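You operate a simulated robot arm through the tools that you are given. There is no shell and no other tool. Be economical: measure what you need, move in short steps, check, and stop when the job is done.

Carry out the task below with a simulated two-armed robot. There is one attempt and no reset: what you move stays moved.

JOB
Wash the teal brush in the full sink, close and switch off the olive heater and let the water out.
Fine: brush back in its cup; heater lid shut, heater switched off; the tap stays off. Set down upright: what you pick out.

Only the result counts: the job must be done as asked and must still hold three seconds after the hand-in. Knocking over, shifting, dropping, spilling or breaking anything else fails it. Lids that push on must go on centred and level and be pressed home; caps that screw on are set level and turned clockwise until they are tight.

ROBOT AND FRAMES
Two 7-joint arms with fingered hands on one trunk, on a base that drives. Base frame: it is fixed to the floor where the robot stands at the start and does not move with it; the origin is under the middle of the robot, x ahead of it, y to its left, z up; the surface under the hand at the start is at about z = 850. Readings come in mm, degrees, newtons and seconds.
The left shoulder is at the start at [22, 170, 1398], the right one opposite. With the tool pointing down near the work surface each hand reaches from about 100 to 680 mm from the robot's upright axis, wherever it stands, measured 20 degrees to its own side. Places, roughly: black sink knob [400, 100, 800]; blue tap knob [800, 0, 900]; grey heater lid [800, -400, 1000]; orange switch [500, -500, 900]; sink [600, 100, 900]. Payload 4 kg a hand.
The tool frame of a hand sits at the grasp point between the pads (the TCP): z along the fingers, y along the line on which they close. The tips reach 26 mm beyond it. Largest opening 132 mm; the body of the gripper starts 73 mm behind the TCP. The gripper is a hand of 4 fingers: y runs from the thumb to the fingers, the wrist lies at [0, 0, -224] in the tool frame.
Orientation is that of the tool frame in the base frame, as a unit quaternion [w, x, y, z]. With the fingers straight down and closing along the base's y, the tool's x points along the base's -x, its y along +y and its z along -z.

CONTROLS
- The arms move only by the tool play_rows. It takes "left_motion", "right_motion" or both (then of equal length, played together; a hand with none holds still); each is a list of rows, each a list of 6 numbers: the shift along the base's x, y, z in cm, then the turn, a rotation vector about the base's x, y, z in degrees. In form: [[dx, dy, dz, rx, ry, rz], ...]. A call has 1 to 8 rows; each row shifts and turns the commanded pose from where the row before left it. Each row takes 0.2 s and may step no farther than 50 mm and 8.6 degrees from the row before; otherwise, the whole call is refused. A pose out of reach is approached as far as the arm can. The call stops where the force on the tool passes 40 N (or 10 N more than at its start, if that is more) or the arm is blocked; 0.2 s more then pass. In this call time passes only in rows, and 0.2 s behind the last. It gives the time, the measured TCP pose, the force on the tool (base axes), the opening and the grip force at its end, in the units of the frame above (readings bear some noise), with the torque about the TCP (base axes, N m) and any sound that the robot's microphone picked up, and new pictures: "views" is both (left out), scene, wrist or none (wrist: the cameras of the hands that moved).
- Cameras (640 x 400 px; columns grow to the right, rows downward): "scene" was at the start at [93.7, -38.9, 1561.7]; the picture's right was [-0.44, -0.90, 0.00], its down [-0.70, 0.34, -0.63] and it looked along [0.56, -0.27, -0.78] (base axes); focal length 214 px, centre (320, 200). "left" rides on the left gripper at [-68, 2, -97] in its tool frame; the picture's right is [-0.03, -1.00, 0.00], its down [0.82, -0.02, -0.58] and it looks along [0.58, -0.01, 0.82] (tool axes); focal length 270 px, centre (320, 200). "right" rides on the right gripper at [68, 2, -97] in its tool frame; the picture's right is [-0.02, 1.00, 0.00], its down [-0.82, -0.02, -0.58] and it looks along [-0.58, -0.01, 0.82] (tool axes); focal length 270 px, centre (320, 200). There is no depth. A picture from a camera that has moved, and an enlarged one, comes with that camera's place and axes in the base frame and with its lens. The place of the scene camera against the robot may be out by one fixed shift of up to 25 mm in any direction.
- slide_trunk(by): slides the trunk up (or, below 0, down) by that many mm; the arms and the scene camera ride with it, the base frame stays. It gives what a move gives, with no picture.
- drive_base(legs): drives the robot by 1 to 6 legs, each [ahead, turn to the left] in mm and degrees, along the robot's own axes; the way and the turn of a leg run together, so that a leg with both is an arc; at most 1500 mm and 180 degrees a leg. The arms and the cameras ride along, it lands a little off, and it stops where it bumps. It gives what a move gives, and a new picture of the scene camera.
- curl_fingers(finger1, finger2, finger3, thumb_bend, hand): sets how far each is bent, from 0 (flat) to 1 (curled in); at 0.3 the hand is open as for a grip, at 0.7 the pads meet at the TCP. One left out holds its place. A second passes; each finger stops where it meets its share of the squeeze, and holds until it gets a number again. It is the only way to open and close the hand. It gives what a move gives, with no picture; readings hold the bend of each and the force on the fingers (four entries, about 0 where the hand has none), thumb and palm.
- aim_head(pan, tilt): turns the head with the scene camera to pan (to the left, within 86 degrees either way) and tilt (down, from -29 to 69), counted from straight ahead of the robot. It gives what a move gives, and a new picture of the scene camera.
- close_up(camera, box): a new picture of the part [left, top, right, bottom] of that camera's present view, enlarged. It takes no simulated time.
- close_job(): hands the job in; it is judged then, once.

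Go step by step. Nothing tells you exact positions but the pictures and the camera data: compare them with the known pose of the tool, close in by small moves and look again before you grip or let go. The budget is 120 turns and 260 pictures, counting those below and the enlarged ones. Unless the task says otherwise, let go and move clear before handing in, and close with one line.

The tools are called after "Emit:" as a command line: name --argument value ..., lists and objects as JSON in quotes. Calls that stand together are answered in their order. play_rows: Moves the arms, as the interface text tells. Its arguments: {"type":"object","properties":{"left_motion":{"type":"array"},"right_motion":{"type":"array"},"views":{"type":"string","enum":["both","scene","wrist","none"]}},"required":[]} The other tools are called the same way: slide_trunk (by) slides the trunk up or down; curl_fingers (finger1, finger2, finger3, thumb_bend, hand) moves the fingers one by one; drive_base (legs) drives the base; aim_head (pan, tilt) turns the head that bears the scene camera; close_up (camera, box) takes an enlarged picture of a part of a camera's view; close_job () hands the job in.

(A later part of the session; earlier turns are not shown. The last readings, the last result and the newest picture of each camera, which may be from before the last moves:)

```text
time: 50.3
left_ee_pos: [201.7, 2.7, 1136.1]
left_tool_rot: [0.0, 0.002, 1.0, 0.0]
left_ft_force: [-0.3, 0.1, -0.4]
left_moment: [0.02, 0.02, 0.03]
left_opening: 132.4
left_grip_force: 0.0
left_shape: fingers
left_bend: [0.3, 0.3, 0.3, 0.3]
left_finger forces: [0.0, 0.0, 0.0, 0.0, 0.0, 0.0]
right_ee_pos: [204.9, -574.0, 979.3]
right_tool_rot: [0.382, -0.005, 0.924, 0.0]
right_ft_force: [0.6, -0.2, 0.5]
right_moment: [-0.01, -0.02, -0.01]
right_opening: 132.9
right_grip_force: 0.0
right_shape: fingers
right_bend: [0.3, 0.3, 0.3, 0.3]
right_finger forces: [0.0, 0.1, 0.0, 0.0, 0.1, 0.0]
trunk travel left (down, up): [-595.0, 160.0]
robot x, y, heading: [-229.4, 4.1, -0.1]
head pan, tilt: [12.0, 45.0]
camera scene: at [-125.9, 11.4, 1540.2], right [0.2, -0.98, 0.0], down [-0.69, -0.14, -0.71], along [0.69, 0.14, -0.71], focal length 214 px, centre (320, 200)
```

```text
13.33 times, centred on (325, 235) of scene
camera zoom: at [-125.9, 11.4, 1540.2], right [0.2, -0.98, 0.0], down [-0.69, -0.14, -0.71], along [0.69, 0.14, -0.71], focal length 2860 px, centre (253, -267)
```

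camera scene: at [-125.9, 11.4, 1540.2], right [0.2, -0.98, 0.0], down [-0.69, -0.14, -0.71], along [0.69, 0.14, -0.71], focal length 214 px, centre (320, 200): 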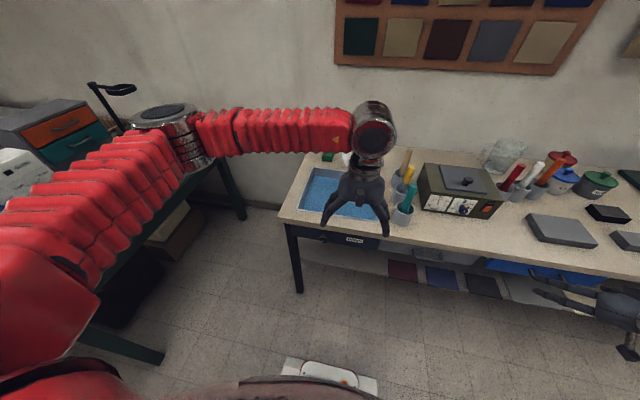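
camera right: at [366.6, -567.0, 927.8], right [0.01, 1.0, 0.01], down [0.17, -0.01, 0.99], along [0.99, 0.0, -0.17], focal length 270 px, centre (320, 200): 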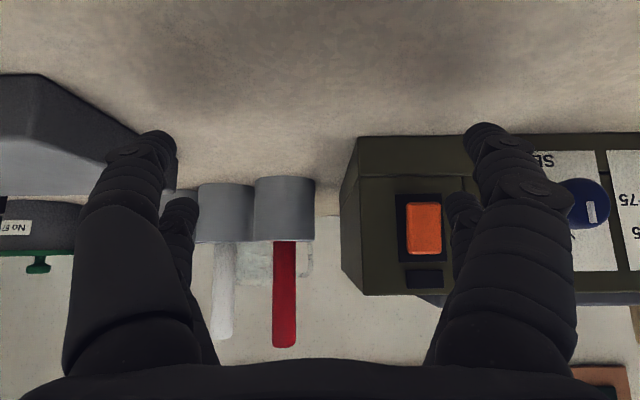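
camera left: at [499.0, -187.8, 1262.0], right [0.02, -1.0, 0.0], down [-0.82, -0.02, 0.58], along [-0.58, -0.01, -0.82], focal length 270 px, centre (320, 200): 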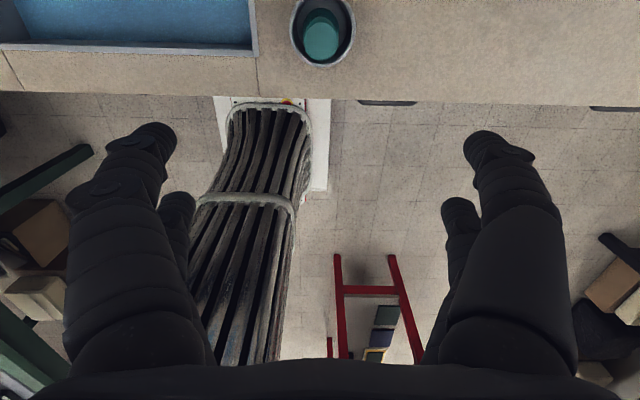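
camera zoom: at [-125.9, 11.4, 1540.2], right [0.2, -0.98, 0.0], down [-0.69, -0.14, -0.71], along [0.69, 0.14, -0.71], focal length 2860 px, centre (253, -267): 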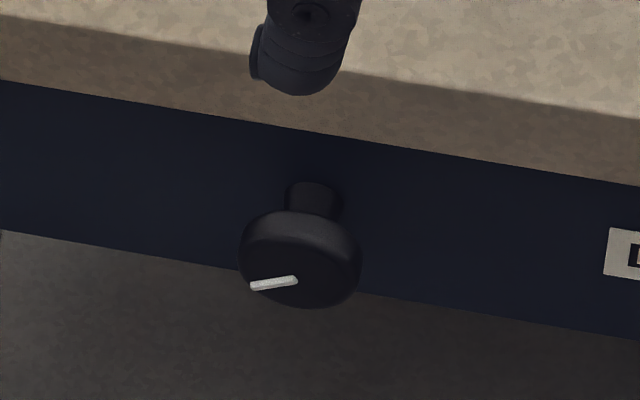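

The drain knob is a disc about 38 mm across on a stem, axis along x, with its pointer to the left; it sits near (360, 110, 790). I'll lower the trunk 200 mm to suit the arm and the view.

Emit:
slide_trunk --by -200

Emit:
aim_head --pan 15 --tilt 40

Emit:
close_up --camera "scene" --box '[260, 150, 460, 270]'

```text
time: 52.4
left_ee_pos: [201.5, 0.9, 937.0]
left_tool_rot: [0.0, 0.001, 1.0, 0.0]
left_ft_force: [-0.4, -0.3, 0.1]
left_moment: [0.01, 0.0, -0.01]
left_opening: 132.4
left_grip_force: 0.0
left_shape: fingers
left_bend: [0.3, 0.3, 0.3, 0.3]
left_finger forces: [0.1, 0.0, 0.0, 0.0, 0.0, 0.0]
right_ee_pos: [206.3, -574.1, 780.1]
right_tool_rot: [0.381, -0.006, 0.924, 0.001]
right_ft_force: [-0.6, -0.4, 0.8]
right_moment: [0.03, 0.0, 0.01]
right_opening: 132.8
right_grip_force: 0.0
right_shape: fingers
right_bend: [0.3, 0.3, 0.3, 0.3]
right_finger forces: [0.0, 0.0, 0.1, 0.0, 0.0, 0.0]
trunk travel left (down, up): [-395.0, 360.0]
robot x, y, heading: [-230.3, 2.2, -0.1]
head pan, tilt: [12.0, 45.0]
```

```text
time: 53.1
left_ee_pos: [201.2, 2.9, 935.5]
left_tool_rot: [0.0, 0.002, 1.0, 0.0]
left_ft_force: [0.0, 0.1, 0.4]
left_moment: [0.0, 0.0, -0.02]
left_opening: 132.3
left_grip_force: 0.0
left_shape: fingers
left_bend: [0.3, 0.3, 0.3, 0.3]
left_finger forces: [0.0, 0.1, 0.1, 0.0, 0.0, 0.1]
right_ee_pos: [206.1, -573.4, 781.0]
right_tool_rot: [0.382, -0.006, 0.924, 0.002]
right_ft_force: [-0.6, -0.3, -0.3]
right_moment: [0.04, 0.03, -0.02]
right_opening: 132.9
right_grip_force: 0.0
right_shape: fingers
right_bend: [0.3, 0.3, 0.3, 0.3]
right_finger forces: [0.1, 0.0, 0.0, 0.0, 0.0, 0.0]
trunk travel left (down, up): [-395.0, 360.0]
robot x, y, heading: [-230.4, -2.8, -0.1]
head pan, tilt: [15.0, 40.0]
camera scene: at [-97.4, 16.5, 1346.2], right [0.26, -0.97, 0.0], down [-0.62, -0.16, -0.77], along [0.74, 0.2, -0.64], focal length 214 px, centre (320, 200)
```

scene: 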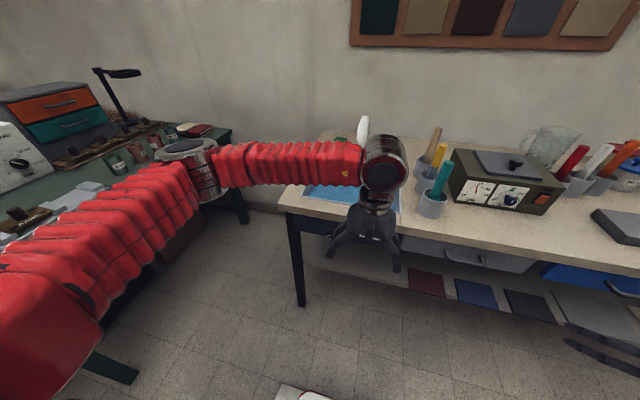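

```text
3.20 times, centred on (360, 210) of scene
camera zoom: at [-97.4, 16.5, 1346.2], right [0.26, -0.97, 0.0], down [-0.62, -0.16, -0.77], along [0.74, 0.2, -0.64], focal length 686 px, centre (192, 168)
```

zoom: 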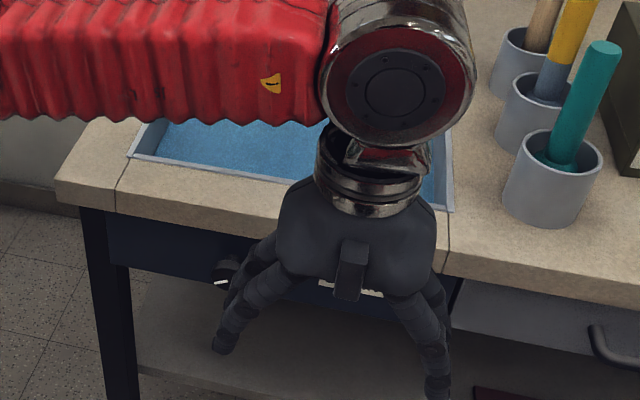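

The panel is in view now. I'll turn the left hand to point forward (pitch 90°) while bringing it in front of the knob.

Emit:
play_rows --left_motion '[[1.2, 1.3, -1, 0, -8.5, 0], [1.2, 1.3, -1, 0, -8.5, 0], [1.2, 1.3, -1, 0, -8.5, 0], [1.2, 1.3, -1, 0, -8.5, 0], [1.2, 1.3, -1, 0, -8.5, 0], [1.2, 1.3, -1, 0, -8.5, 0], [0.5, 1.3, -1, 0, -8.5, 0], [0.5, 1.3, -1, 0, -8.5, 0]]' --views "none"

Emit:
play_rows --left_motion '[[0, 0, -2.2, 0, -7.3, 0], [0, 0, -2.2, 0, -7.3, 0], [0, 0, -2.2, 0, -7.4, 0]]'

Emit:
close_up --camera "scene" --box '[260, 180, 420, 280]'

```text
time: 54.9
left_ee_pos: [281.9, 84.9, 869.3]
left_tool_rot: [0.558, -0.003, 0.83, 0.004]
left_ft_force: [-0.4, 1.5, 0.1]
left_moment: [-0.04, 0.0, -0.07]
left_opening: 132.6
left_grip_force: 0.0
left_shape: fingers
left_bend: [0.3, 0.3, 0.3, 0.3]
left_finger forces: [0.0, 0.0, 0.0, 0.0, 0.0, 0.0]
left hand out of reach, approached as far as the arm can: row 8
right_ee_pos: [205.8, -573.4, 781.3]
right_tool_rot: [0.381, -0.005, 0.925, 0.0]
right_ft_force: [1.1, 0.8, 0.3]
right_moment: [-0.06, 0.06, -0.01]
right_opening: 132.7
right_grip_force: 0.0
right_shape: fingers
right_bend: [0.3, 0.3, 0.3, 0.3]
right_finger forces: [0.1, 0.0, 0.1, 0.1, 0.1, 0.1]
trunk travel left (down, up): [-395.0, 360.0]
robot x, y, heading: [-230.0, 2.3, -0.3]
head pan, tilt: [15.0, 40.0]
```

```text
time: 55.7
left_ee_pos: [258.9, -9.6, 881.7]
left_tool_rot: [0.704, -0.004, 0.71, 0.006]
left_ft_force: [0.5, 0.8, -0.9]
left_moment: [0.0, -0.02, 0.01]
left_opening: 133.2
left_grip_force: 0.1
left_shape: fingers
left_bend: [0.3, 0.3, 0.3, 0.3]
left_finger forces: [0.0, 0.0, 0.0, 0.0, 0.1, 0.0]
left hand out of reach, approached as far as the arm can: row 1, 2, 3
right_ee_pos: [205.6, -574.3, 779.5]
right_tool_rot: [0.382, -0.005, 0.924, 0.001]
right_ft_force: [0.2, -0.9, -0.7]
right_moment: [-0.01, -0.01, 0.0]
right_opening: 132.7
right_grip_force: 0.0
right_shape: fingers
right_bend: [0.3, 0.3, 0.3, 0.3]
right_finger forces: [0.0, 0.0, 0.1, 0.0, 0.0, 0.0]
trunk travel left (down, up): [-395.0, 360.0]
robot x, y, heading: [-230.0, 0.9, -0.5]
head pan, tilt: [15.0, 40.0]
camera scene: at [-97.4, 16.4, 1346.2], right [0.26, -0.97, 0.0], down [-0.62, -0.16, -0.77], along [0.74, 0.2, -0.64], focal length 214 px, centre (320, 200)
camera left: at [163.3, -9.7, 951.0], right [0.01, -1.0, 0.02], down [-0.58, -0.03, -0.81], along [0.81, 0.0, -0.58], focal length 270 px, centre (320, 200)
```

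scene: 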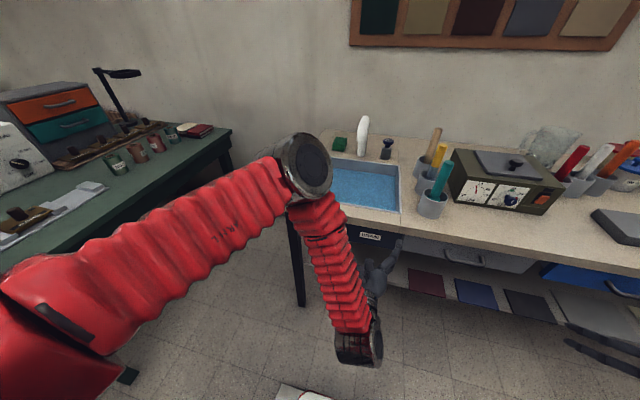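
left: 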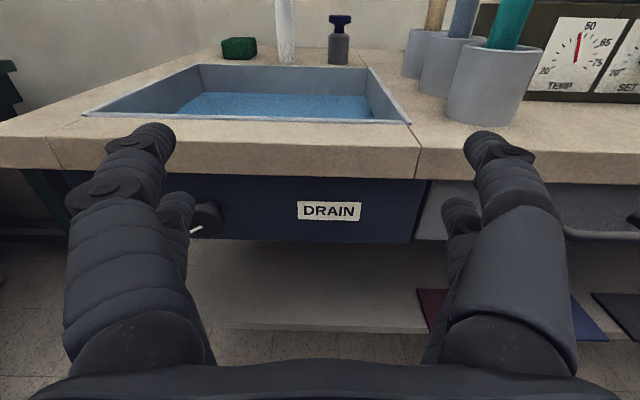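

```text
4.00 times, centred on (340, 230) of scene
camera zoom: at [-97.4, 16.4, 1346.2], right [0.26, -0.97, 0.0], down [-0.62, -0.16, -0.77], along [0.74, 0.2, -0.64], focal length 858 px, centre (240, 80)
```

zoom: 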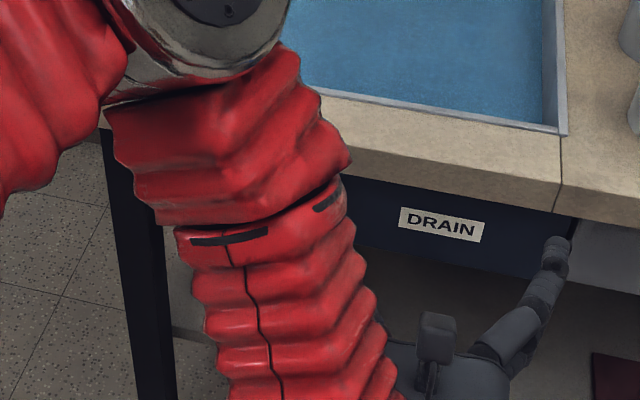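

The hand points forward and the knob shows at about (360, 100, 785), but the elbow is cramped. I'll drive back another 150 mm and then extend toward the knob.

Emit:
drive_base --legs '[[-150, 0]]'

Emit:
play_rows --left_motion '[[2, 2.5, -2, 0, 0, 0], [2, 2.5, -2, 0, 0, 0], [2, 2.5, -2, 0, 0, 0], [2, 2, -1.5, 0, 0, 0]]'

```text
time: 57.1
left_ee_pos: [107.5, -8.8, 882.7]
left_tool_rot: [0.705, -0.004, 0.709, 0.006]
left_ft_force: [0.6, -0.5, 0.0]
left_moment: [0.02, 0.01, -0.01]
left_opening: 132.9
left_grip_force: 0.0
left_shape: fingers
left_bend: [0.3, 0.3, 0.3, 0.3]
left_finger forces: [0.0, 0.1, 0.0, 0.0, 0.0, 0.0]
right_ee_pos: [54.2, -571.9, 781.5]
right_tool_rot: [0.383, -0.006, 0.924, 0.001]
right_ft_force: [-0.2, -0.2, -0.2]
right_moment: [-0.02, -0.02, 0.03]
right_opening: 132.9
right_grip_force: 0.1
right_shape: fingers
right_bend: [0.3, 0.3, 0.3, 0.3]
right_finger forces: [0.0, 0.1, 0.1, 0.0, 0.0, 0.1]
trunk travel left (down, up): [-395.0, 360.0]
robot x, y, heading: [-384.9, -2.3, -0.2]
head pan, tilt: [15.0, 40.0]
camera scene: at [-250.7, 17.1, 1346.4], right [0.26, -0.97, 0.0], down [-0.62, -0.17, -0.77], along [0.74, 0.2, -0.64], focal length 214 px, centre (320, 200)
```

scene: 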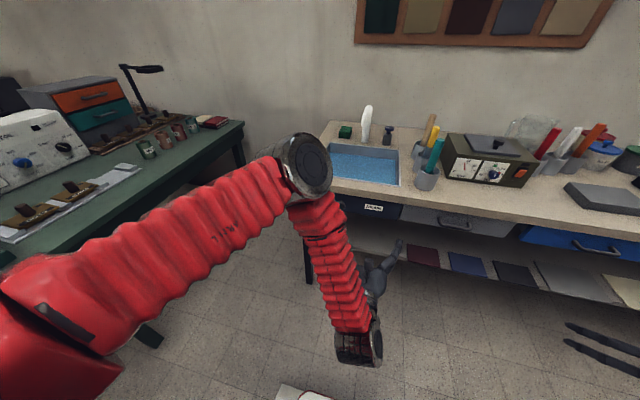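

```text
time: 58.1
left_ee_pos: [139.8, -4.5, 892.0]
left_tool_rot: [0.701, -0.007, 0.713, 0.009]
left_ft_force: [0.7, 0.2, -0.2]
left_moment: [-0.05, 0.01, 0.03]
left_opening: 132.8
left_grip_force: 0.1
left_shape: fingers
left_bend: [0.3, 0.3, 0.3, 0.3]
left_finger forces: [0.0, 0.1, 0.0, 0.0, 0.0, 0.1]
left hand out of reach, approached as far as the arm can: row 1, 2, 3, 4
right_ee_pos: [55.1, -573.7, 781.4]
right_tool_rot: [0.382, -0.007, 0.924, 0.001]
right_ft_force: [-0.6, 0.4, 0.0]
right_moment: [0.02, -0.01, 0.03]
right_opening: 132.9
right_grip_force: 0.1
right_shape: fingers
right_bend: [0.3, 0.3, 0.3, 0.3]
right_finger forces: [0.0, 0.0, 0.1, 0.0, 0.0, 0.0]
trunk travel left (down, up): [-395.0, 360.0]
robot x, y, heading: [-385.7, 1.5, -0.2]
head pan, tilt: [15.0, 40.0]
camera scene: at [-249.0, 17.0, 1346.2], right [0.26, -0.97, 0.0], down [-0.62, -0.17, -0.77], along [0.74, 0.2, -0.64], focal length 214 px, centre (320, 200)
camera left: at [43.4, -5.2, 960.9], right [0.02, -1.0, 0.02], down [-0.59, -0.03, -0.81], along [0.81, 0.0, -0.59], focal length 270 px, centre (320, 200)
```

scene: 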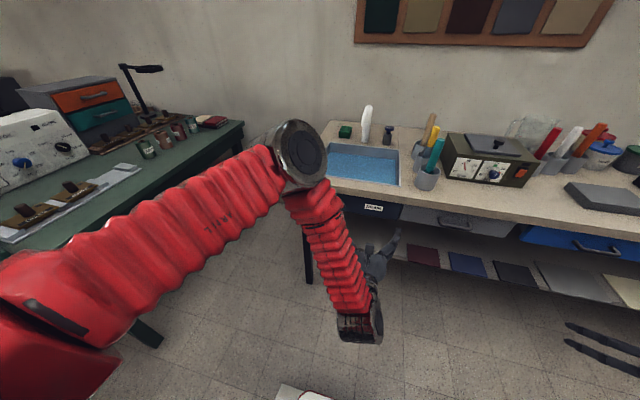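
left: 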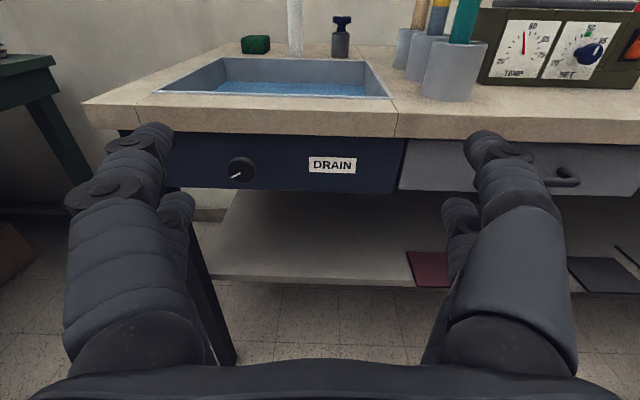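

The wrist is at its bend limit because the shoulder is high. I'll lower the trunk another 280 mm so the forearm can come in level, then see where the hand settles.

Emit:
slide_trunk --by -280

Emit:
play_rows --left_motion '[[2, 0, 2, 0, 0, 0], [2, 0, 3, 0, 0, 0], [2, 0, 3, 0, 0, 0], [2, 0, 3, 0, 0, 0]]'

```text
time: 60.9
left_ee_pos: [124.0, -4.1, 525.8]
left_tool_rot: [0.633, -0.003, 0.774, 0.007]
left_ft_force: [0.7, -0.2, -0.1]
left_moment: [-0.01, 0.01, 0.01]
left_opening: 132.8
left_grip_force: 0.0
left_shape: fingers
left_bend: [0.3, 0.3, 0.3, 0.3]
left_finger forces: [0.1, 0.0, 0.1, 0.0, 0.0, 0.0]
right_ee_pos: [54.0, -571.9, 501.1]
right_tool_rot: [0.382, -0.007, 0.924, 0.001]
right_ft_force: [0.6, -0.3, -0.3]
right_moment: [0.01, 0.01, 0.01]
right_opening: 132.9
right_grip_force: 0.0
right_shape: fingers
right_bend: [0.3, 0.3, 0.3, 0.3]
right_finger forces: [0.0, 0.0, 0.0, 0.0, 0.0, 0.0]
trunk travel left (down, up): [-115.0, 640.0]
robot x, y, heading: [-384.0, 3.3, -0.2]
head pan, tilt: [15.0, 40.0]
```

```text
time: 61.9
left_ee_pos: [205.4, -4.1, 637.1]
left_tool_rot: [0.633, -0.003, 0.774, 0.007]
left_ft_force: [0.7, -0.1, -0.7]
left_moment: [-0.03, 0.03, -0.01]
left_opening: 132.7
left_grip_force: 0.2
left_shape: fingers
left_bend: [0.3, 0.3, 0.3, 0.3]
left_finger forces: [0.0, 0.1, 0.1, 0.1, 0.0, 0.0]
right_ee_pos: [55.0, -574.0, 500.4]
right_tool_rot: [0.381, -0.007, 0.924, 0.002]
right_ft_force: [-0.7, -0.1, 0.1]
right_moment: [-0.04, -0.04, -0.01]
right_opening: 132.7
right_grip_force: 0.1
right_shape: fingers
right_bend: [0.3, 0.3, 0.3, 0.3]
right_finger forces: [0.0, 0.0, 0.0, 0.1, 0.0, 0.0]
trunk travel left (down, up): [-115.0, 640.0]
robot x, y, heading: [-381.9, -0.5, -0.1]
head pan, tilt: [15.0, 40.0]
camera scene: at [-138.4, 16.8, 1055.4], right [0.26, -0.97, 0.0], down [-0.62, -0.17, -0.77], along [0.74, 0.2, -0.64], focal length 214 px, centre (320, 200)
camera left: at [124.0, -4.3, 723.8], right [0.02, -1.0, 0.02], down [-0.73, -0.03, -0.68], along [0.68, 0.0, -0.73], focal length 270 px, centre (320, 200)
```

scene: 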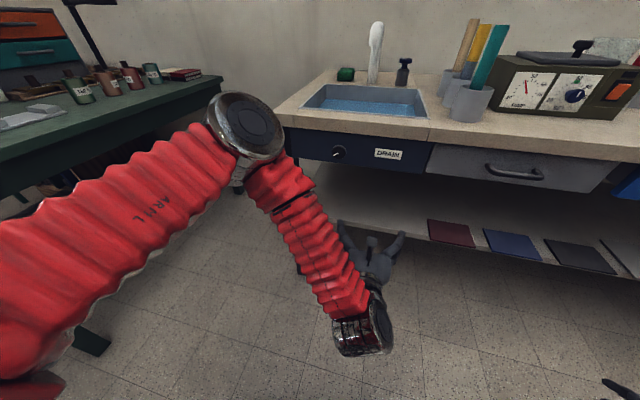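
left: 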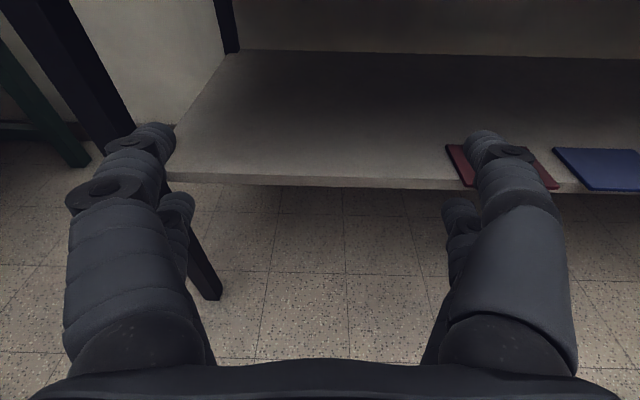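

Motion is free now. I'll raise the hand to the knob's height and line it up, pitching to 90°.

Emit:
play_rows --left_motion '[[1, 2.2, 3, 0, -2.3, 0], [1, 2.2, 3, 0, -2.3, 0], [1, 2.2, 3, 0, -2.3, 0], [1, 2, 3, 0, -2.3, 0], [1, 1.8, 2.8, 0, -2.3, 0]]'

Emit:
close_up --camera "left" --box '[240, 100, 400, 220]'

```text
time: 63.1
left_ee_pos: [255.5, 98.5, 784.8]
left_tool_rot: [0.707, -0.006, 0.707, 0.007]
left_ft_force: [0.5, -0.8, -0.4]
left_moment: [-0.01, -0.04, -0.02]
left_opening: 133.0
left_grip_force: 0.0
left_shape: fingers
left_bend: [0.3, 0.3, 0.3, 0.3]
left_finger forces: [0.1, 0.0, 0.0, 0.0, 0.1, 0.1]
right_ee_pos: [54.3, -572.5, 500.8]
right_tool_rot: [0.382, -0.006, 0.924, 0.001]
right_ft_force: [0.0, 0.9, -0.2]
right_moment: [0.0, 0.02, -0.02]
right_opening: 132.8
right_grip_force: 0.1
right_shape: fingers
right_bend: [0.3, 0.3, 0.3, 0.3]
right_finger forces: [0.1, 0.0, 0.0, 0.1, 0.1, 0.0]
trunk travel left (down, up): [-115.0, 640.0]
robot x, y, heading: [-383.0, 2.6, 0.1]
head pan, tilt: [15.0, 40.0]
camera scene: at [-138.5, 16.9, 1055.4], right [0.26, -0.97, 0.0], down [-0.62, -0.17, -0.77], along [0.74, 0.2, -0.64], focal length 214 px, centre (320, 200)
camera left: at [157.8, 98.5, 853.8], right [0.02, -1.0, 0.02], down [-0.58, -0.03, -0.82], along [0.82, 0.0, -0.58], focal length 270 px, centre (320, 200)
```

scene: 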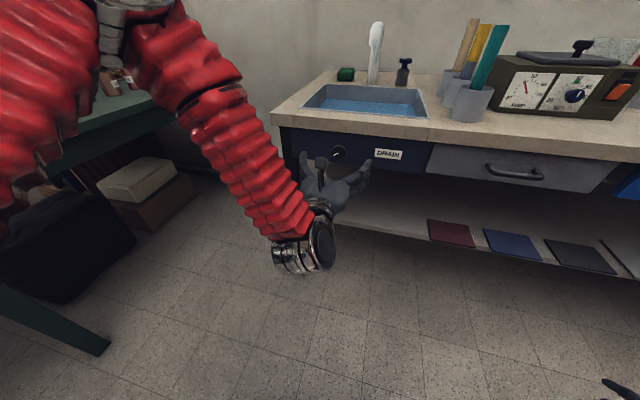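
left: 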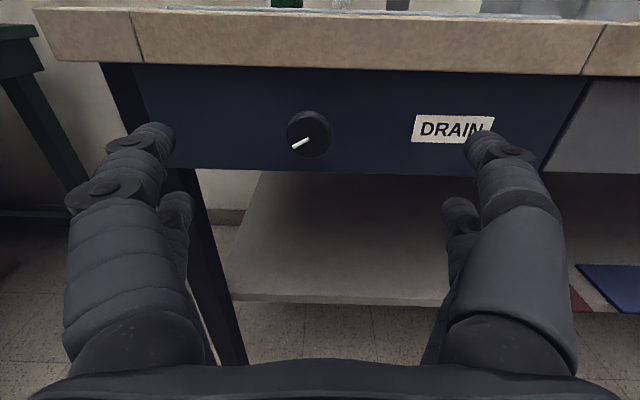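

```text
3.33 times, centred on (320, 160) of left
camera zoom: at [157.8, 98.5, 853.8], right [0.02, -1.0, 0.02], down [-0.58, -0.03, -0.82], along [0.82, 0.0, -0.58], focal length 901 px, centre (320, 333)
```

zoom: 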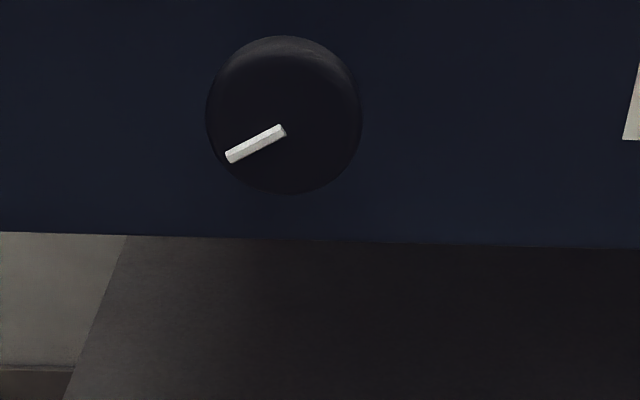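

The pointer sits at about 8 o'clock, and triangulation puts the knob's face at about (377, 109, 764). I'll align with its axis and approach.

Emit:
play_rows --left_motion '[[2.5, 1.1, -1.0, 0, 0, 0], [2.5, 0, -1.1, 0, 0, 0], [2.5, 0, 0, 0, 0, 0], [2, 0, 0, 0, 0, 0]]'

Emit:
close_up --camera "scene" --box '[280, 110, 400, 220]'

```text
time: 64.1
left_ee_pos: [339.4, 74.1, 781.9]
left_tool_rot: [0.705, -0.006, 0.709, 0.008]
left_ft_force: [0.5, -0.4, 0.4]
left_moment: [0.0, 0.01, -0.02]
left_opening: 133.0
left_grip_force: 0.1
left_shape: fingers
left_bend: [0.3, 0.3, 0.3, 0.3]
left_finger forces: [0.0, 0.0, 0.0, 0.0, 0.1, 0.0]
left hand out of reach, approached as far as the arm can: row 1, 2, 3, 4
right_ee_pos: [55.9, -572.5, 500.3]
right_tool_rot: [0.381, -0.006, 0.924, 0.001]
right_ft_force: [-0.6, 0.1, 0.5]
right_moment: [-0.01, 0.0, -0.03]
right_opening: 132.8
right_grip_force: 0.1
right_shape: fingers
right_bend: [0.3, 0.3, 0.3, 0.3]
right_finger forces: [0.0, 0.0, 0.0, 0.1, 0.0, 0.0]
trunk travel left (down, up): [-115.0, 640.0]
robot x, y, heading: [-381.9, 1.3, 0.1]
head pan, tilt: [15.0, 40.0]
camera scene: at [-138.3, 16.9, 1055.4], right [0.26, -0.97, 0.0], down [-0.62, -0.17, -0.77], along [0.74, 0.2, -0.64], focal length 214 px, centre (320, 200)
camera left: at [242.4, 73.5, 851.2], right [0.02, -1.0, 0.02], down [-0.58, -0.03, -0.81], along [0.81, 0.01, -0.58], focal length 270 px, centre (320, 200)
```

scene: 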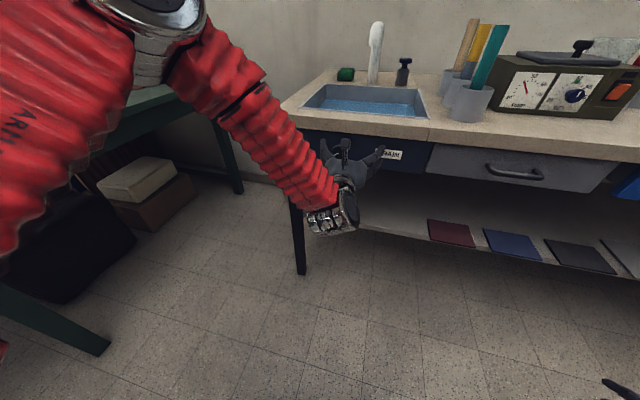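
left: 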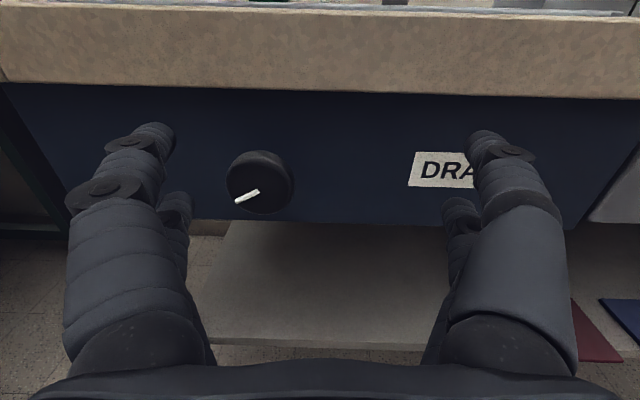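

```text
3.64 times, centred on (340, 165) of scene
camera zoom: at [-138.3, 16.9, 1055.4], right [0.26, -0.97, 0.0], down [-0.62, -0.17, -0.77], along [0.74, 0.2, -0.64], focal length 780 px, centre (247, 327)
```

zoom: 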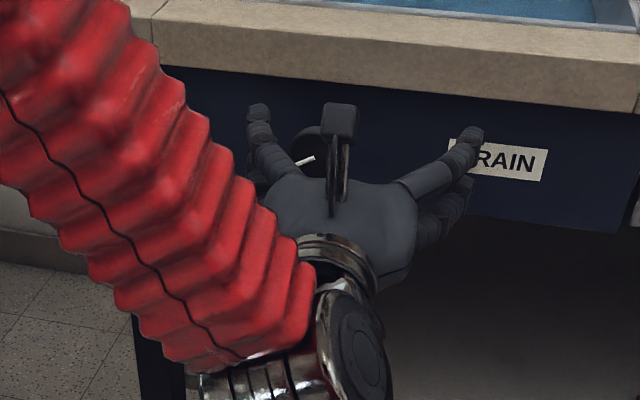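

The wrist limit stops it short of alignment. The earlier wrist picture showed the floor behind clear, so I'll drive back another 120 mm to straighten the arm and then extend to the knob.

Emit:
drive_base --legs '[[-120, 0]]'

Emit:
play_rows --left_motion '[[2.5, 0, 0, 0, 0, 0], [2.5, 0, 0, 0, 0, 0], [2.5, 0, 0, 0, 0, 0]]'

```text
time: 65.4
left_ee_pos: [218.0, 75.3, 783.0]
left_tool_rot: [0.706, -0.007, 0.708, 0.01]
left_ft_force: [-0.4, 0.2, -0.6]
left_moment: [0.03, 0.0, -0.02]
left_opening: 132.9
left_grip_force: 0.1
left_shape: fingers
left_bend: [0.3, 0.3, 0.3, 0.3]
left_finger forces: [0.0, 0.1, 0.0, 0.1, 0.0, 0.0]
right_ee_pos: [-65.4, -573.2, 500.8]
right_tool_rot: [0.382, -0.006, 0.924, 0.0]
right_ft_force: [0.3, -0.2, 1.0]
right_moment: [-0.02, -0.01, 0.01]
right_opening: 132.8
right_grip_force: 0.0
right_shape: fingers
right_bend: [0.3, 0.3, 0.3, 0.3]
right_finger forces: [0.1, 0.0, 0.0, 0.0, 0.0, 0.0]
trunk travel left (down, up): [-115.0, 640.0]
robot x, y, heading: [-504.0, 0.3, -0.2]
head pan, tilt: [15.0, 40.0]
camera scene: at [-259.8, 17.1, 1055.4], right [0.26, -0.97, 0.0], down [-0.62, -0.17, -0.77], along [0.74, 0.2, -0.64], focal length 214 px, centre (320, 200)
```

scene: 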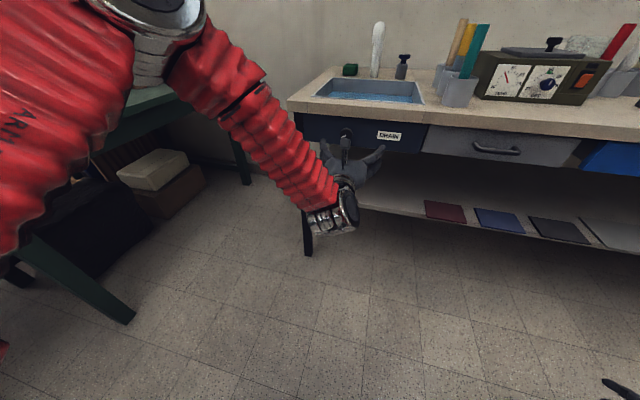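

```text
time: 66.2
left_ee_pos: [291.0, 67.3, 786.6]
left_tool_rot: [0.703, -0.008, 0.711, 0.011]
left_ft_force: [0.2, 0.1, -0.2]
left_moment: [0.0, -0.01, -0.03]
left_opening: 132.7
left_grip_force: 0.1
left_shape: fingers
left_bend: [0.3, 0.3, 0.3, 0.3]
left_finger forces: [0.0, 0.0, 0.0, 0.1, 0.0, 0.0]
left hand out of reach, approached as far as the arm can: row 2, 3
right_ee_pos: [-67.6, -572.7, 502.0]
right_tool_rot: [0.382, -0.007, 0.924, 0.001]
right_ft_force: [-0.3, 0.0, 0.7]
right_moment: [-0.02, -0.02, 0.01]
right_opening: 132.8
right_grip_force: 0.1
right_shape: fingers
right_bend: [0.3, 0.3, 0.3, 0.3]
right_finger forces: [0.1, 0.0, 0.0, 0.0, 0.1, 0.0]
trunk travel left (down, up): [-115.0, 640.0]
robot x, y, heading: [-504.8, 3.3, -0.1]
head pan, tilt: [15.0, 40.0]
camera scene: at [-259.7, 17.1, 1055.3], right [0.26, -0.97, 0.0], down [-0.62, -0.17, -0.77], along [0.74, 0.2, -0.64], focal length 214 px, centre (320, 200)
camera left: at [194.9, 66.0, 856.3], right [0.03, -1.0, 0.02], down [-0.59, -0.03, -0.81], along [0.81, 0.01, -0.59], focal length 270 px, centre (320, 200)
```

scene: 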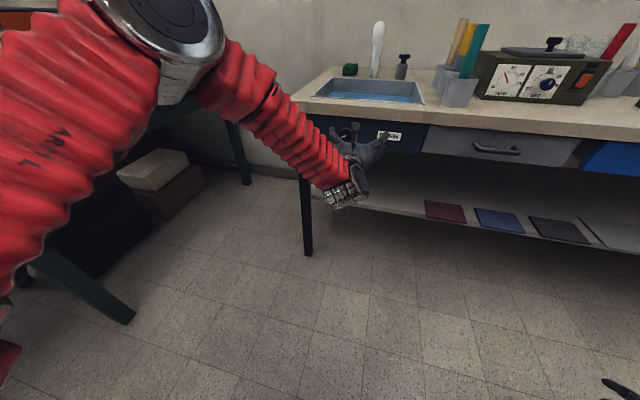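
left: 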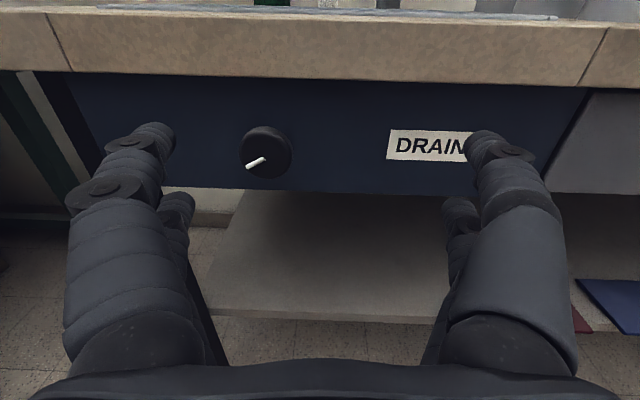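

The limit always pushes the hand inward (-y), so I'll turn the robot 20° to the right, which lets the left hand point outward in the robot's own frame, and then re-align.

Emit:
drive_base --legs '[[0, -20]]'

Emit:
play_rows --left_motion '[[0, 4, 0, 0, 0, 3], [0, 4, 0, 0, 0, 3], [0, 4, 0, 0, 0, 3], [0, 4, 0, 0, 0, 3], [0, 4, 0, 0, 0, 3], [0, 4, 0, 0, 0, 3], [0, 3, 0, 0, 0, 2]]' --views "wrist"

```text
time: 67.8
left_ee_pos: [261.3, -206.4, 787.7]
left_tool_rot: [0.695, 0.115, 0.7, -0.112]
left_ft_force: [0.2, -0.3, -0.2]
left_moment: [0.04, -0.01, -0.03]
left_opening: 132.8
left_grip_force: 0.1
left_shape: fingers
left_bend: [0.3, 0.3, 0.3, 0.3]
left_finger forces: [0.0, 0.0, 0.0, 0.0, 0.0, 0.0]
right_ee_pos: [-292.6, -685.8, 501.0]
right_tool_rot: [0.376, 0.155, 0.911, -0.066]
right_ft_force: [1.1, 1.0, -0.6]
right_moment: [0.01, 0.0, 0.01]
right_opening: 132.9
right_grip_force: 0.1
right_shape: fingers
right_bend: [0.3, 0.3, 0.3, 0.3]
right_finger forces: [0.0, 0.0, 0.0, 0.0, 0.0, 0.0]
trunk travel left (down, up): [-115.0, 640.0]
robot x, y, heading: [-501.7, 21.3, -20.2]
head pan, tilt: [15.0, 40.0]
camera scene: at [-262.4, -42.0, 1055.4], right [-0.09, -1.0, 0.0], down [-0.64, 0.06, -0.77], along [0.76, -0.07, -0.64], focal length 214 px, centre (320, 200)
```

scene: 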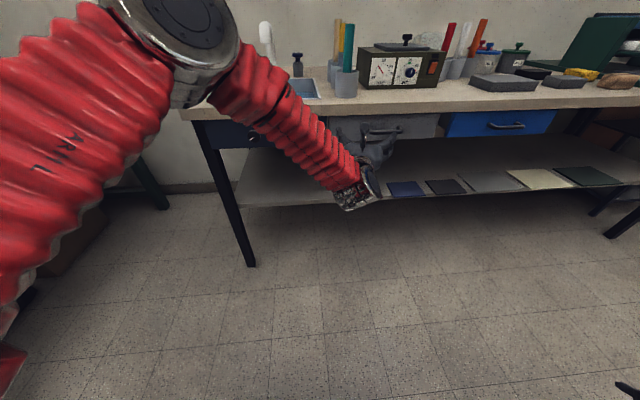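

```text
time: 69.3
left_ee_pos: [251.8, 31.3, 805.5]
left_tool_rot: [0.703, -0.011, 0.711, 0.014]
left_ft_force: [-0.2, 0.3, -0.5]
left_moment: [-0.01, 0.04, -0.01]
left_opening: 132.9
left_grip_force: 0.1
left_shape: fingers
left_bend: [0.3, 0.3, 0.3, 0.3]
left_finger forces: [0.0, 0.1, 0.1, 0.0, 0.0, 0.0]
left hand out of reach, approached as far as the arm can: row 4, 5, 6, 7
right_ee_pos: [-294.6, -688.0, 501.7]
right_tool_rot: [0.376, 0.154, 0.911, -0.065]
right_ft_force: [-0.4, 0.3, 0.3]
right_moment: [-0.03, 0.02, -0.01]
right_opening: 133.3
right_grip_force: 0.0
right_shape: fingers
right_bend: [0.3, 0.3, 0.3, 0.3]
right_finger forces: [0.0, 0.0, 0.0, 0.1, 0.1, 0.0]
trunk travel left (down, up): [-115.0, 640.0]
robot x, y, heading: [-501.0, 20.0, -20.2]
head pan, tilt: [15.0, 40.0]
camera left: at [156.0, 28.9, 876.0], right [0.04, -1.0, 0.02], down [-0.59, -0.04, -0.81], along [0.81, 0.02, -0.59], focal length 270 px, centre (320, 200)
```

left: 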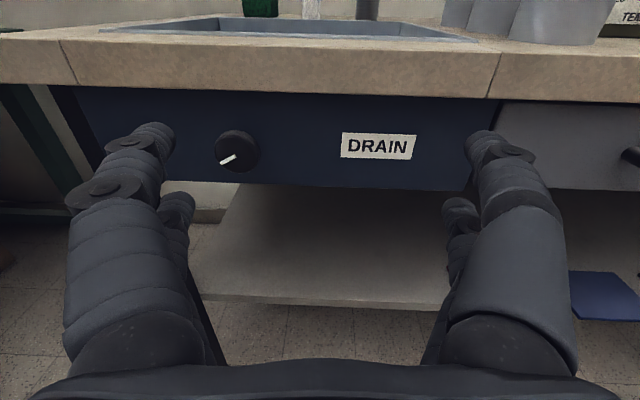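

The forearm slopes down too steeply for the level hand. I'll lower the trunk the rest of the way and back off a little so the arm is nearly straight.

Emit:
slide_trunk --by -112

Emit:
drive_base --legs '[[-70, 0]]'

Emit:
play_rows --left_motion '[[1, 0, 2, 0, 0, 0], [2, 0, 2.5, 0, 0, 0], [2, 0, 2.5, 0, 0, 0]]' --views "both"

```text
time: 70.8
left_ee_pos: [251.9, 28.9, 696.1]
left_tool_rot: [0.704, -0.01, 0.71, 0.012]
left_ft_force: [-0.6, -0.5, -0.2]
left_moment: [-0.01, -0.01, -0.05]
left_opening: 132.9
left_grip_force: 0.0
left_shape: fingers
left_bend: [0.3, 0.3, 0.3, 0.3]
left_finger forces: [0.0, 0.1, 0.0, 0.1, 0.1, 0.0]
right_ee_pos: [-292.8, -687.4, 390.3]
right_tool_rot: [0.376, 0.154, 0.912, -0.065]
right_ft_force: [-0.6, 0.4, 0.6]
right_moment: [-0.01, 0.0, -0.02]
right_opening: 133.1
right_grip_force: 0.0
right_shape: fingers
right_bend: [0.3, 0.3, 0.3, 0.3]
right_finger forces: [0.1, 0.1, 0.1, 0.1, 0.0, 0.0]
trunk travel left (down, up): [-3.0, 752.0]
robot x, y, heading: [-502.8, 26.3, -20.1]
head pan, tilt: [15.0, 40.0]
```

```text
time: 71.8
left_ee_pos: [184.0, 53.3, 695.4]
left_tool_rot: [0.703, -0.011, 0.711, 0.014]
left_ft_force: [0.0, -0.5, -0.7]
left_moment: [0.01, -0.01, -0.01]
left_opening: 132.9
left_grip_force: 0.1
left_shape: fingers
left_bend: [0.3, 0.3, 0.3, 0.3]
left_finger forces: [0.1, 0.0, 0.0, 0.0, 0.1, 0.0]
right_ee_pos: [-360.6, -661.3, 388.5]
right_tool_rot: [0.377, 0.155, 0.911, -0.066]
right_ft_force: [-0.4, -0.4, 0.0]
right_moment: [0.03, -0.03, 0.0]
right_opening: 133.2
right_grip_force: 0.0
right_shape: fingers
right_bend: [0.3, 0.3, 0.3, 0.3]
right_finger forces: [0.1, 0.1, 0.1, 0.0, 0.1, 0.1]
trunk travel left (down, up): [-3.0, 752.0]
robot x, y, heading: [-565.1, 51.8, -20.3]
head pan, tilt: [15.0, 40.0]
camera scene: at [-271.7, -38.7, 932.2], right [-0.09, -1.0, 0.0], down [-0.64, 0.06, -0.77], along [0.76, -0.07, -0.64], focal length 214 px, centre (320, 200)
```

scene: 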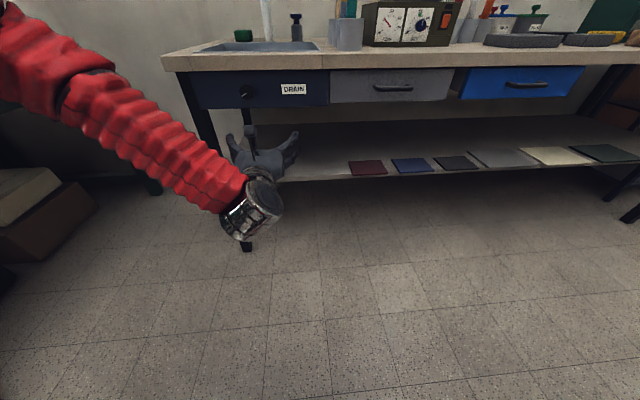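

```text
time: 72.6
left_ee_pos: [234.7, 53.8, 765.6]
left_tool_rot: [0.702, -0.009, 0.712, 0.012]
left_ft_force: [-0.6, -0.1, 0.5]
left_moment: [0.0, 0.01, 0.02]
left_opening: 132.9
left_grip_force: 0.1
left_shape: fingers
left_bend: [0.3, 0.3, 0.3, 0.3]
left_finger forces: [0.0, 0.0, 0.0, 0.0, 0.1, 0.1]
right_ee_pos: [-359.9, -663.2, 390.0]
right_tool_rot: [0.376, 0.154, 0.912, -0.065]
right_ft_force: [0.3, 0.3, 0.3]
right_moment: [-0.01, 0.01, 0.0]
right_opening: 132.9
right_grip_force: 0.0
right_shape: fingers
right_bend: [0.3, 0.3, 0.3, 0.3]
right_finger forces: [0.0, 0.0, 0.0, 0.0, 0.0, 0.0]
trunk travel left (down, up): [-3.0, 752.0]
robot x, y, heading: [-568.3, 45.6, -19.9]
head pan, tilt: [15.0, 40.0]
camera scene: at [-271.8, -38.8, 932.2], right [-0.09, -1.0, 0.0], down [-0.64, 0.06, -0.77], along [0.76, -0.07, -0.64], focal length 214 px, centre (320, 200)
camera left: at [138.8, 52.2, 835.7], right [0.03, -1.0, 0.02], down [-0.59, -0.04, -0.81], along [0.81, 0.01, -0.59], focal length 270 px, centre (320, 200)
```

scene: 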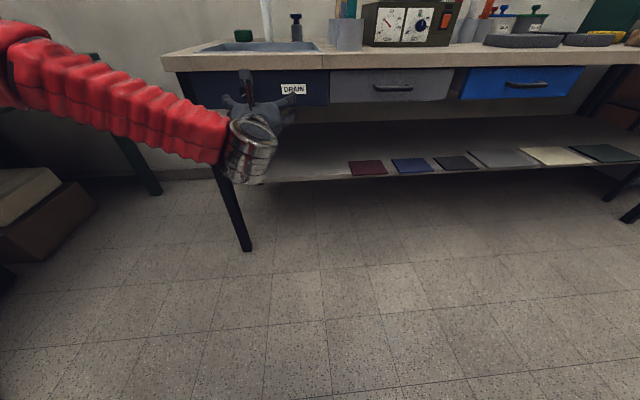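
left: 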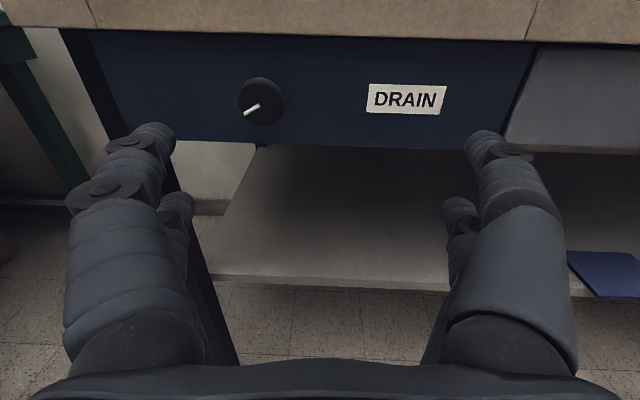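

That works: the hand follows exactly. I'll align to the knob axis (y 109, z 764) and come closer.

Emit:
play_rows --left_motion '[[2, 2, 0, 0, 0, 0], [2, 2, 0, 0, 0, 0], [2.5, 1.5, 0, 0, 0, 0], [2.5, 0, 0, 0, 0, 0]]' --views "wrist"

Emit:
close_up --camera "left" --box '[200, 80, 440, 260]'

```text
time: 73.6
left_ee_pos: [324.5, 94.8, 779.7]
left_tool_rot: [0.7, -0.013, 0.714, 0.015]
left_ft_force: [0.1, -0.1, 0.5]
left_moment: [-0.03, -0.03, 0.0]
left_opening: 133.1
left_grip_force: 0.1
left_shape: fingers
left_bend: [0.3, 0.3, 0.3, 0.3]
left_finger forces: [0.0, 0.0, 0.0, 0.1, 0.0, 0.1]
left hand out of reach, approached as far as the arm can: row 2, 3
right_ee_pos: [-360.3, -662.6, 389.5]
right_tool_rot: [0.376, 0.154, 0.911, -0.065]
right_ft_force: [0.2, 0.3, -0.2]
right_moment: [0.0, -0.02, 0.01]
right_opening: 133.2
right_grip_force: 0.0
right_shape: fingers
right_bend: [0.3, 0.3, 0.3, 0.3]
right_finger forces: [0.1, 0.1, 0.0, 0.1, 0.0, 0.0]
trunk travel left (down, up): [-3.0, 752.0]
robot x, y, heading: [-569.4, 50.5, -20.2]
head pan, tilt: [15.0, 40.0]
camera left: at [228.9, 92.9, 849.7], right [0.04, -1.0, 0.02], down [-0.59, -0.04, -0.8], along [0.8, 0.02, -0.59], focal length 270 px, centre (320, 200)
```

left: 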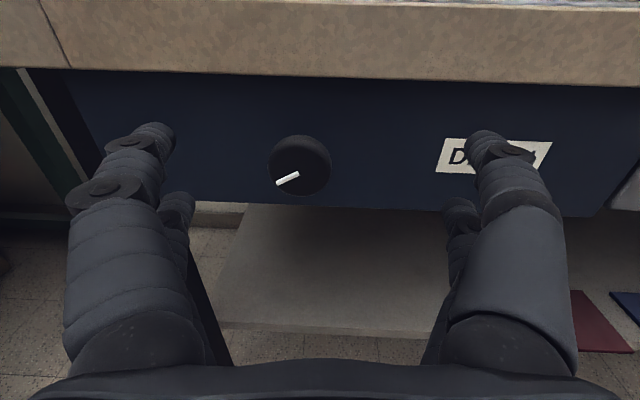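

```text
2.22 times, centred on (320, 170) of left
camera zoom: at [228.9, 92.9, 849.7], right [0.04, -1.0, 0.02], down [-0.59, -0.04, -0.8], along [0.8, 0.02, -0.59], focal length 601 px, centre (320, 267)
```

zoom: 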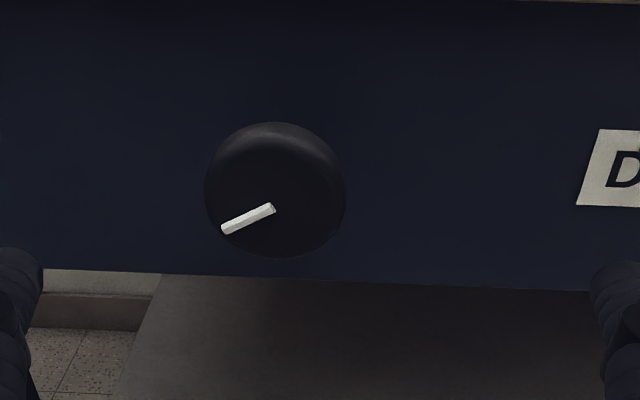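

Close, but off by about 15 mm in y and z. Easing the pitch by 10° should free the wrist.

Emit:
play_rows --left_motion '[[0, 0, 0, 0, 5, 0], [0, 0, 0, 0, 5, 0], [0.5, 0, 0, 0, 0, 0]]' --views "none"

```text
time: 74.4
left_ee_pos: [329.1, 96.1, 777.8]
left_tool_rot: [0.638, -0.009, 0.77, 0.014]
left_ft_force: [-0.5, 0.4, 0.4]
left_moment: [0.01, -0.02, 0.01]
left_opening: 133.1
left_grip_force: 0.1
left_shape: fingers
left_bend: [0.3, 0.3, 0.3, 0.3]
left_finger forces: [0.1, 0.0, 0.1, 0.0, 0.0, 0.0]
right_ee_pos: [-359.7, -662.0, 390.2]
right_tool_rot: [0.376, 0.155, 0.911, -0.065]
right_ft_force: [-0.4, -0.4, -0.8]
right_moment: [0.03, 0.02, 0.0]
right_opening: 133.0
right_grip_force: 0.1
right_shape: fingers
right_bend: [0.3, 0.3, 0.3, 0.3]
right_finger forces: [0.0, 0.0, 0.1, 0.0, 0.1, 0.1]
trunk travel left (down, up): [-3.0, 752.0]
robot x, y, heading: [-568.8, 48.2, -20.1]
head pan, tilt: [15.0, 40.0]
```

Emit:
play_rows --left_motion '[[0.6, 0.7, -0.8, 0, 0, 0], [1, 0.7, -0.8, 0, 0, 0]]' --views "wrist"

Emit:
close_up --camera "left" --box '[200, 80, 440, 260]'

```text
time: 75.0
left_ee_pos: [345.7, 110.4, 761.7]
left_tool_rot: [0.638, -0.009, 0.77, 0.015]
left_ft_force: [-0.2, -0.7, 0.0]
left_moment: [-0.02, 0.03, 0.01]
left_opening: 133.1
left_grip_force: 0.2
left_shape: fingers
left_bend: [0.3, 0.3, 0.3, 0.3]
left_finger forces: [0.0, 0.0, 0.0, 0.0, 0.0, 0.0]
right_ee_pos: [-359.3, -662.0, 390.5]
right_tool_rot: [0.376, 0.155, 0.911, -0.065]
right_ft_force: [-0.7, -0.5, -0.8]
right_moment: [-0.04, 0.03, -0.03]
right_opening: 133.0
right_grip_force: 0.0
right_shape: fingers
right_bend: [0.3, 0.3, 0.3, 0.3]
right_finger forces: [0.0, 0.1, 0.0, 0.0, 0.0, 0.1]
trunk travel left (down, up): [-3.0, 752.0]
robot x, y, heading: [-565.7, 46.8, -20.2]
head pan, tilt: [15.0, 40.0]
camera left: at [262.4, 108.9, 847.0], right [0.04, -1.0, 0.01], down [-0.72, -0.04, -0.7], along [0.7, 0.02, -0.72], focal length 270 px, centre (320, 200)
```

left: 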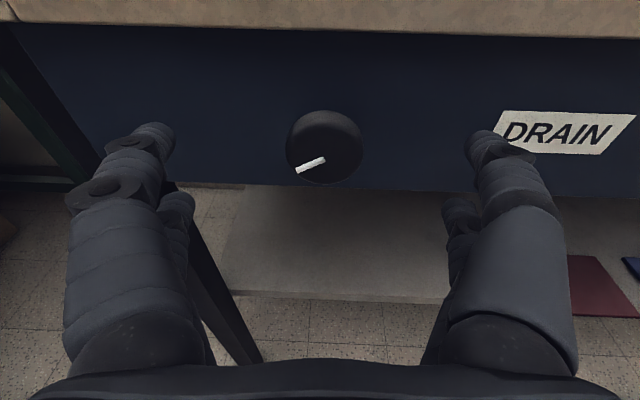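

```text
2.22 times, centred on (320, 170) of left
camera zoom: at [262.4, 108.9, 847.0], right [0.04, -1.0, 0.01], down [-0.72, -0.04, -0.7], along [0.7, 0.02, -0.72], focal length 601 px, centre (320, 267)
```

zoom: 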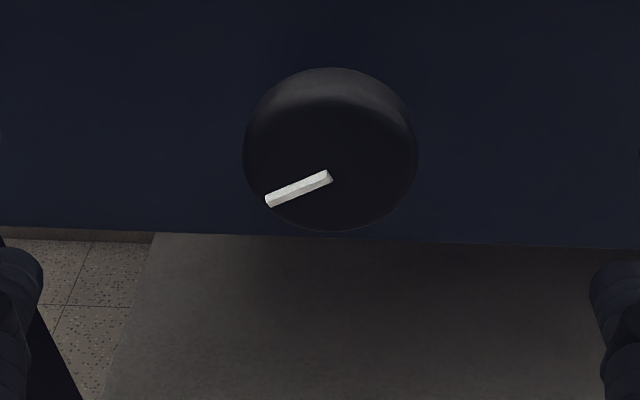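

The hand is aligned with the knob axis at (377, 110, 761). I'll move forward until the pads straddle the disc.

Emit:
play_rows --left_motion '[[1.5, 0, 0, 0, 0, 0], [1.2, 0, 0, 0, 0, 0], [0.6, 0, 0, 0, 0, 0]]' --views "none"

Emit:
curl_fingers --hand "left" --finger1 0.5 --finger2 0.5 --finger3 0.5 --thumb_bend 0.5

Emit:
close_up --camera "left" --box '[160, 60, 480, 300]'

```text
time: 75.8
left_ee_pos: [375.3, 110.0, 764.6]
left_tool_rot: [0.638, -0.009, 0.77, 0.013]
left_ft_force: [-33.7, 12.4, 0.5]
left_moment: [-0.23, -0.55, -2.6]
left_opening: 137.6
left_grip_force: 17.6
left_shape: fingers
left_bend: [0.3, 0.3, 0.3, 0.29]
left_finger forces: [0.1, 0.0, 0.0, 0.0, 34.4, 0.0]
right_ee_pos: [-360.6, -662.4, 392.7]
right_tool_rot: [0.378, 0.154, 0.91, -0.065]
right_ft_force: [0.4, 0.7, 0.7]
right_moment: [0.0, 0.01, 0.01]
right_opening: 132.9
right_grip_force: 0.0
right_shape: fingers
right_bend: [0.3, 0.3, 0.3, 0.3]
right_finger forces: [0.0, 0.0, 0.0, 0.0, 0.0, 0.0]
trunk travel left (down, up): [-3.0, 752.0]
robot x, y, heading: [-567.0, 45.0, -20.2]
head pan, tilt: [15.0, 40.0]
```

```text
time: 76.4
left_ee_pos: [371.2, 102.1, 764.7]
left_tool_rot: [0.638, -0.002, 0.77, 0.008]
left_ft_force: [-35.0, -0.1, -0.5]
left_moment: [-0.01, -0.53, -0.8]
left_opening: 117.1
left_grip_force: 17.5
left_shape: fingers
left_bend: [0.39, 0.5, 0.5, 0.4]
left_finger forces: [12.2, 0.1, 0.3, 0.1, 22.1, 0.1]
right_ee_pos: [-361.1, -662.5, 390.6]
right_tool_rot: [0.378, 0.154, 0.911, -0.065]
right_ft_force: [0.3, 0.0, -0.9]
right_moment: [0.02, -0.02, -0.03]
right_opening: 133.1
right_grip_force: 0.0
right_shape: fingers
right_bend: [0.3, 0.3, 0.3, 0.3]
right_finger forces: [0.1, 0.0, 0.1, 0.0, 0.0, 0.0]
trunk travel left (down, up): [-3.0, 752.0]
robot x, y, heading: [-567.1, 51.2, -20.3]
head pan, tilt: [15.0, 40.0]
stopped (left hand): the force on the tool passed its limit at 47 N (the readings are from after the stop); the commanded pose is now the measured one
```

```text
1.67 times, centred on (320, 180) of left
camera zoom: at [288.8, 101.0, 849.2], right [0.02, -1.0, 0.01], down [-0.72, -0.02, -0.7], along [0.7, 0.0, -0.72], focal length 450 px, centre (320, 233)
```

zoom: 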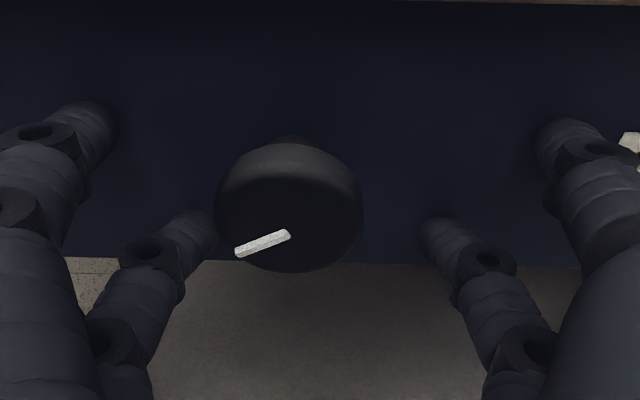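

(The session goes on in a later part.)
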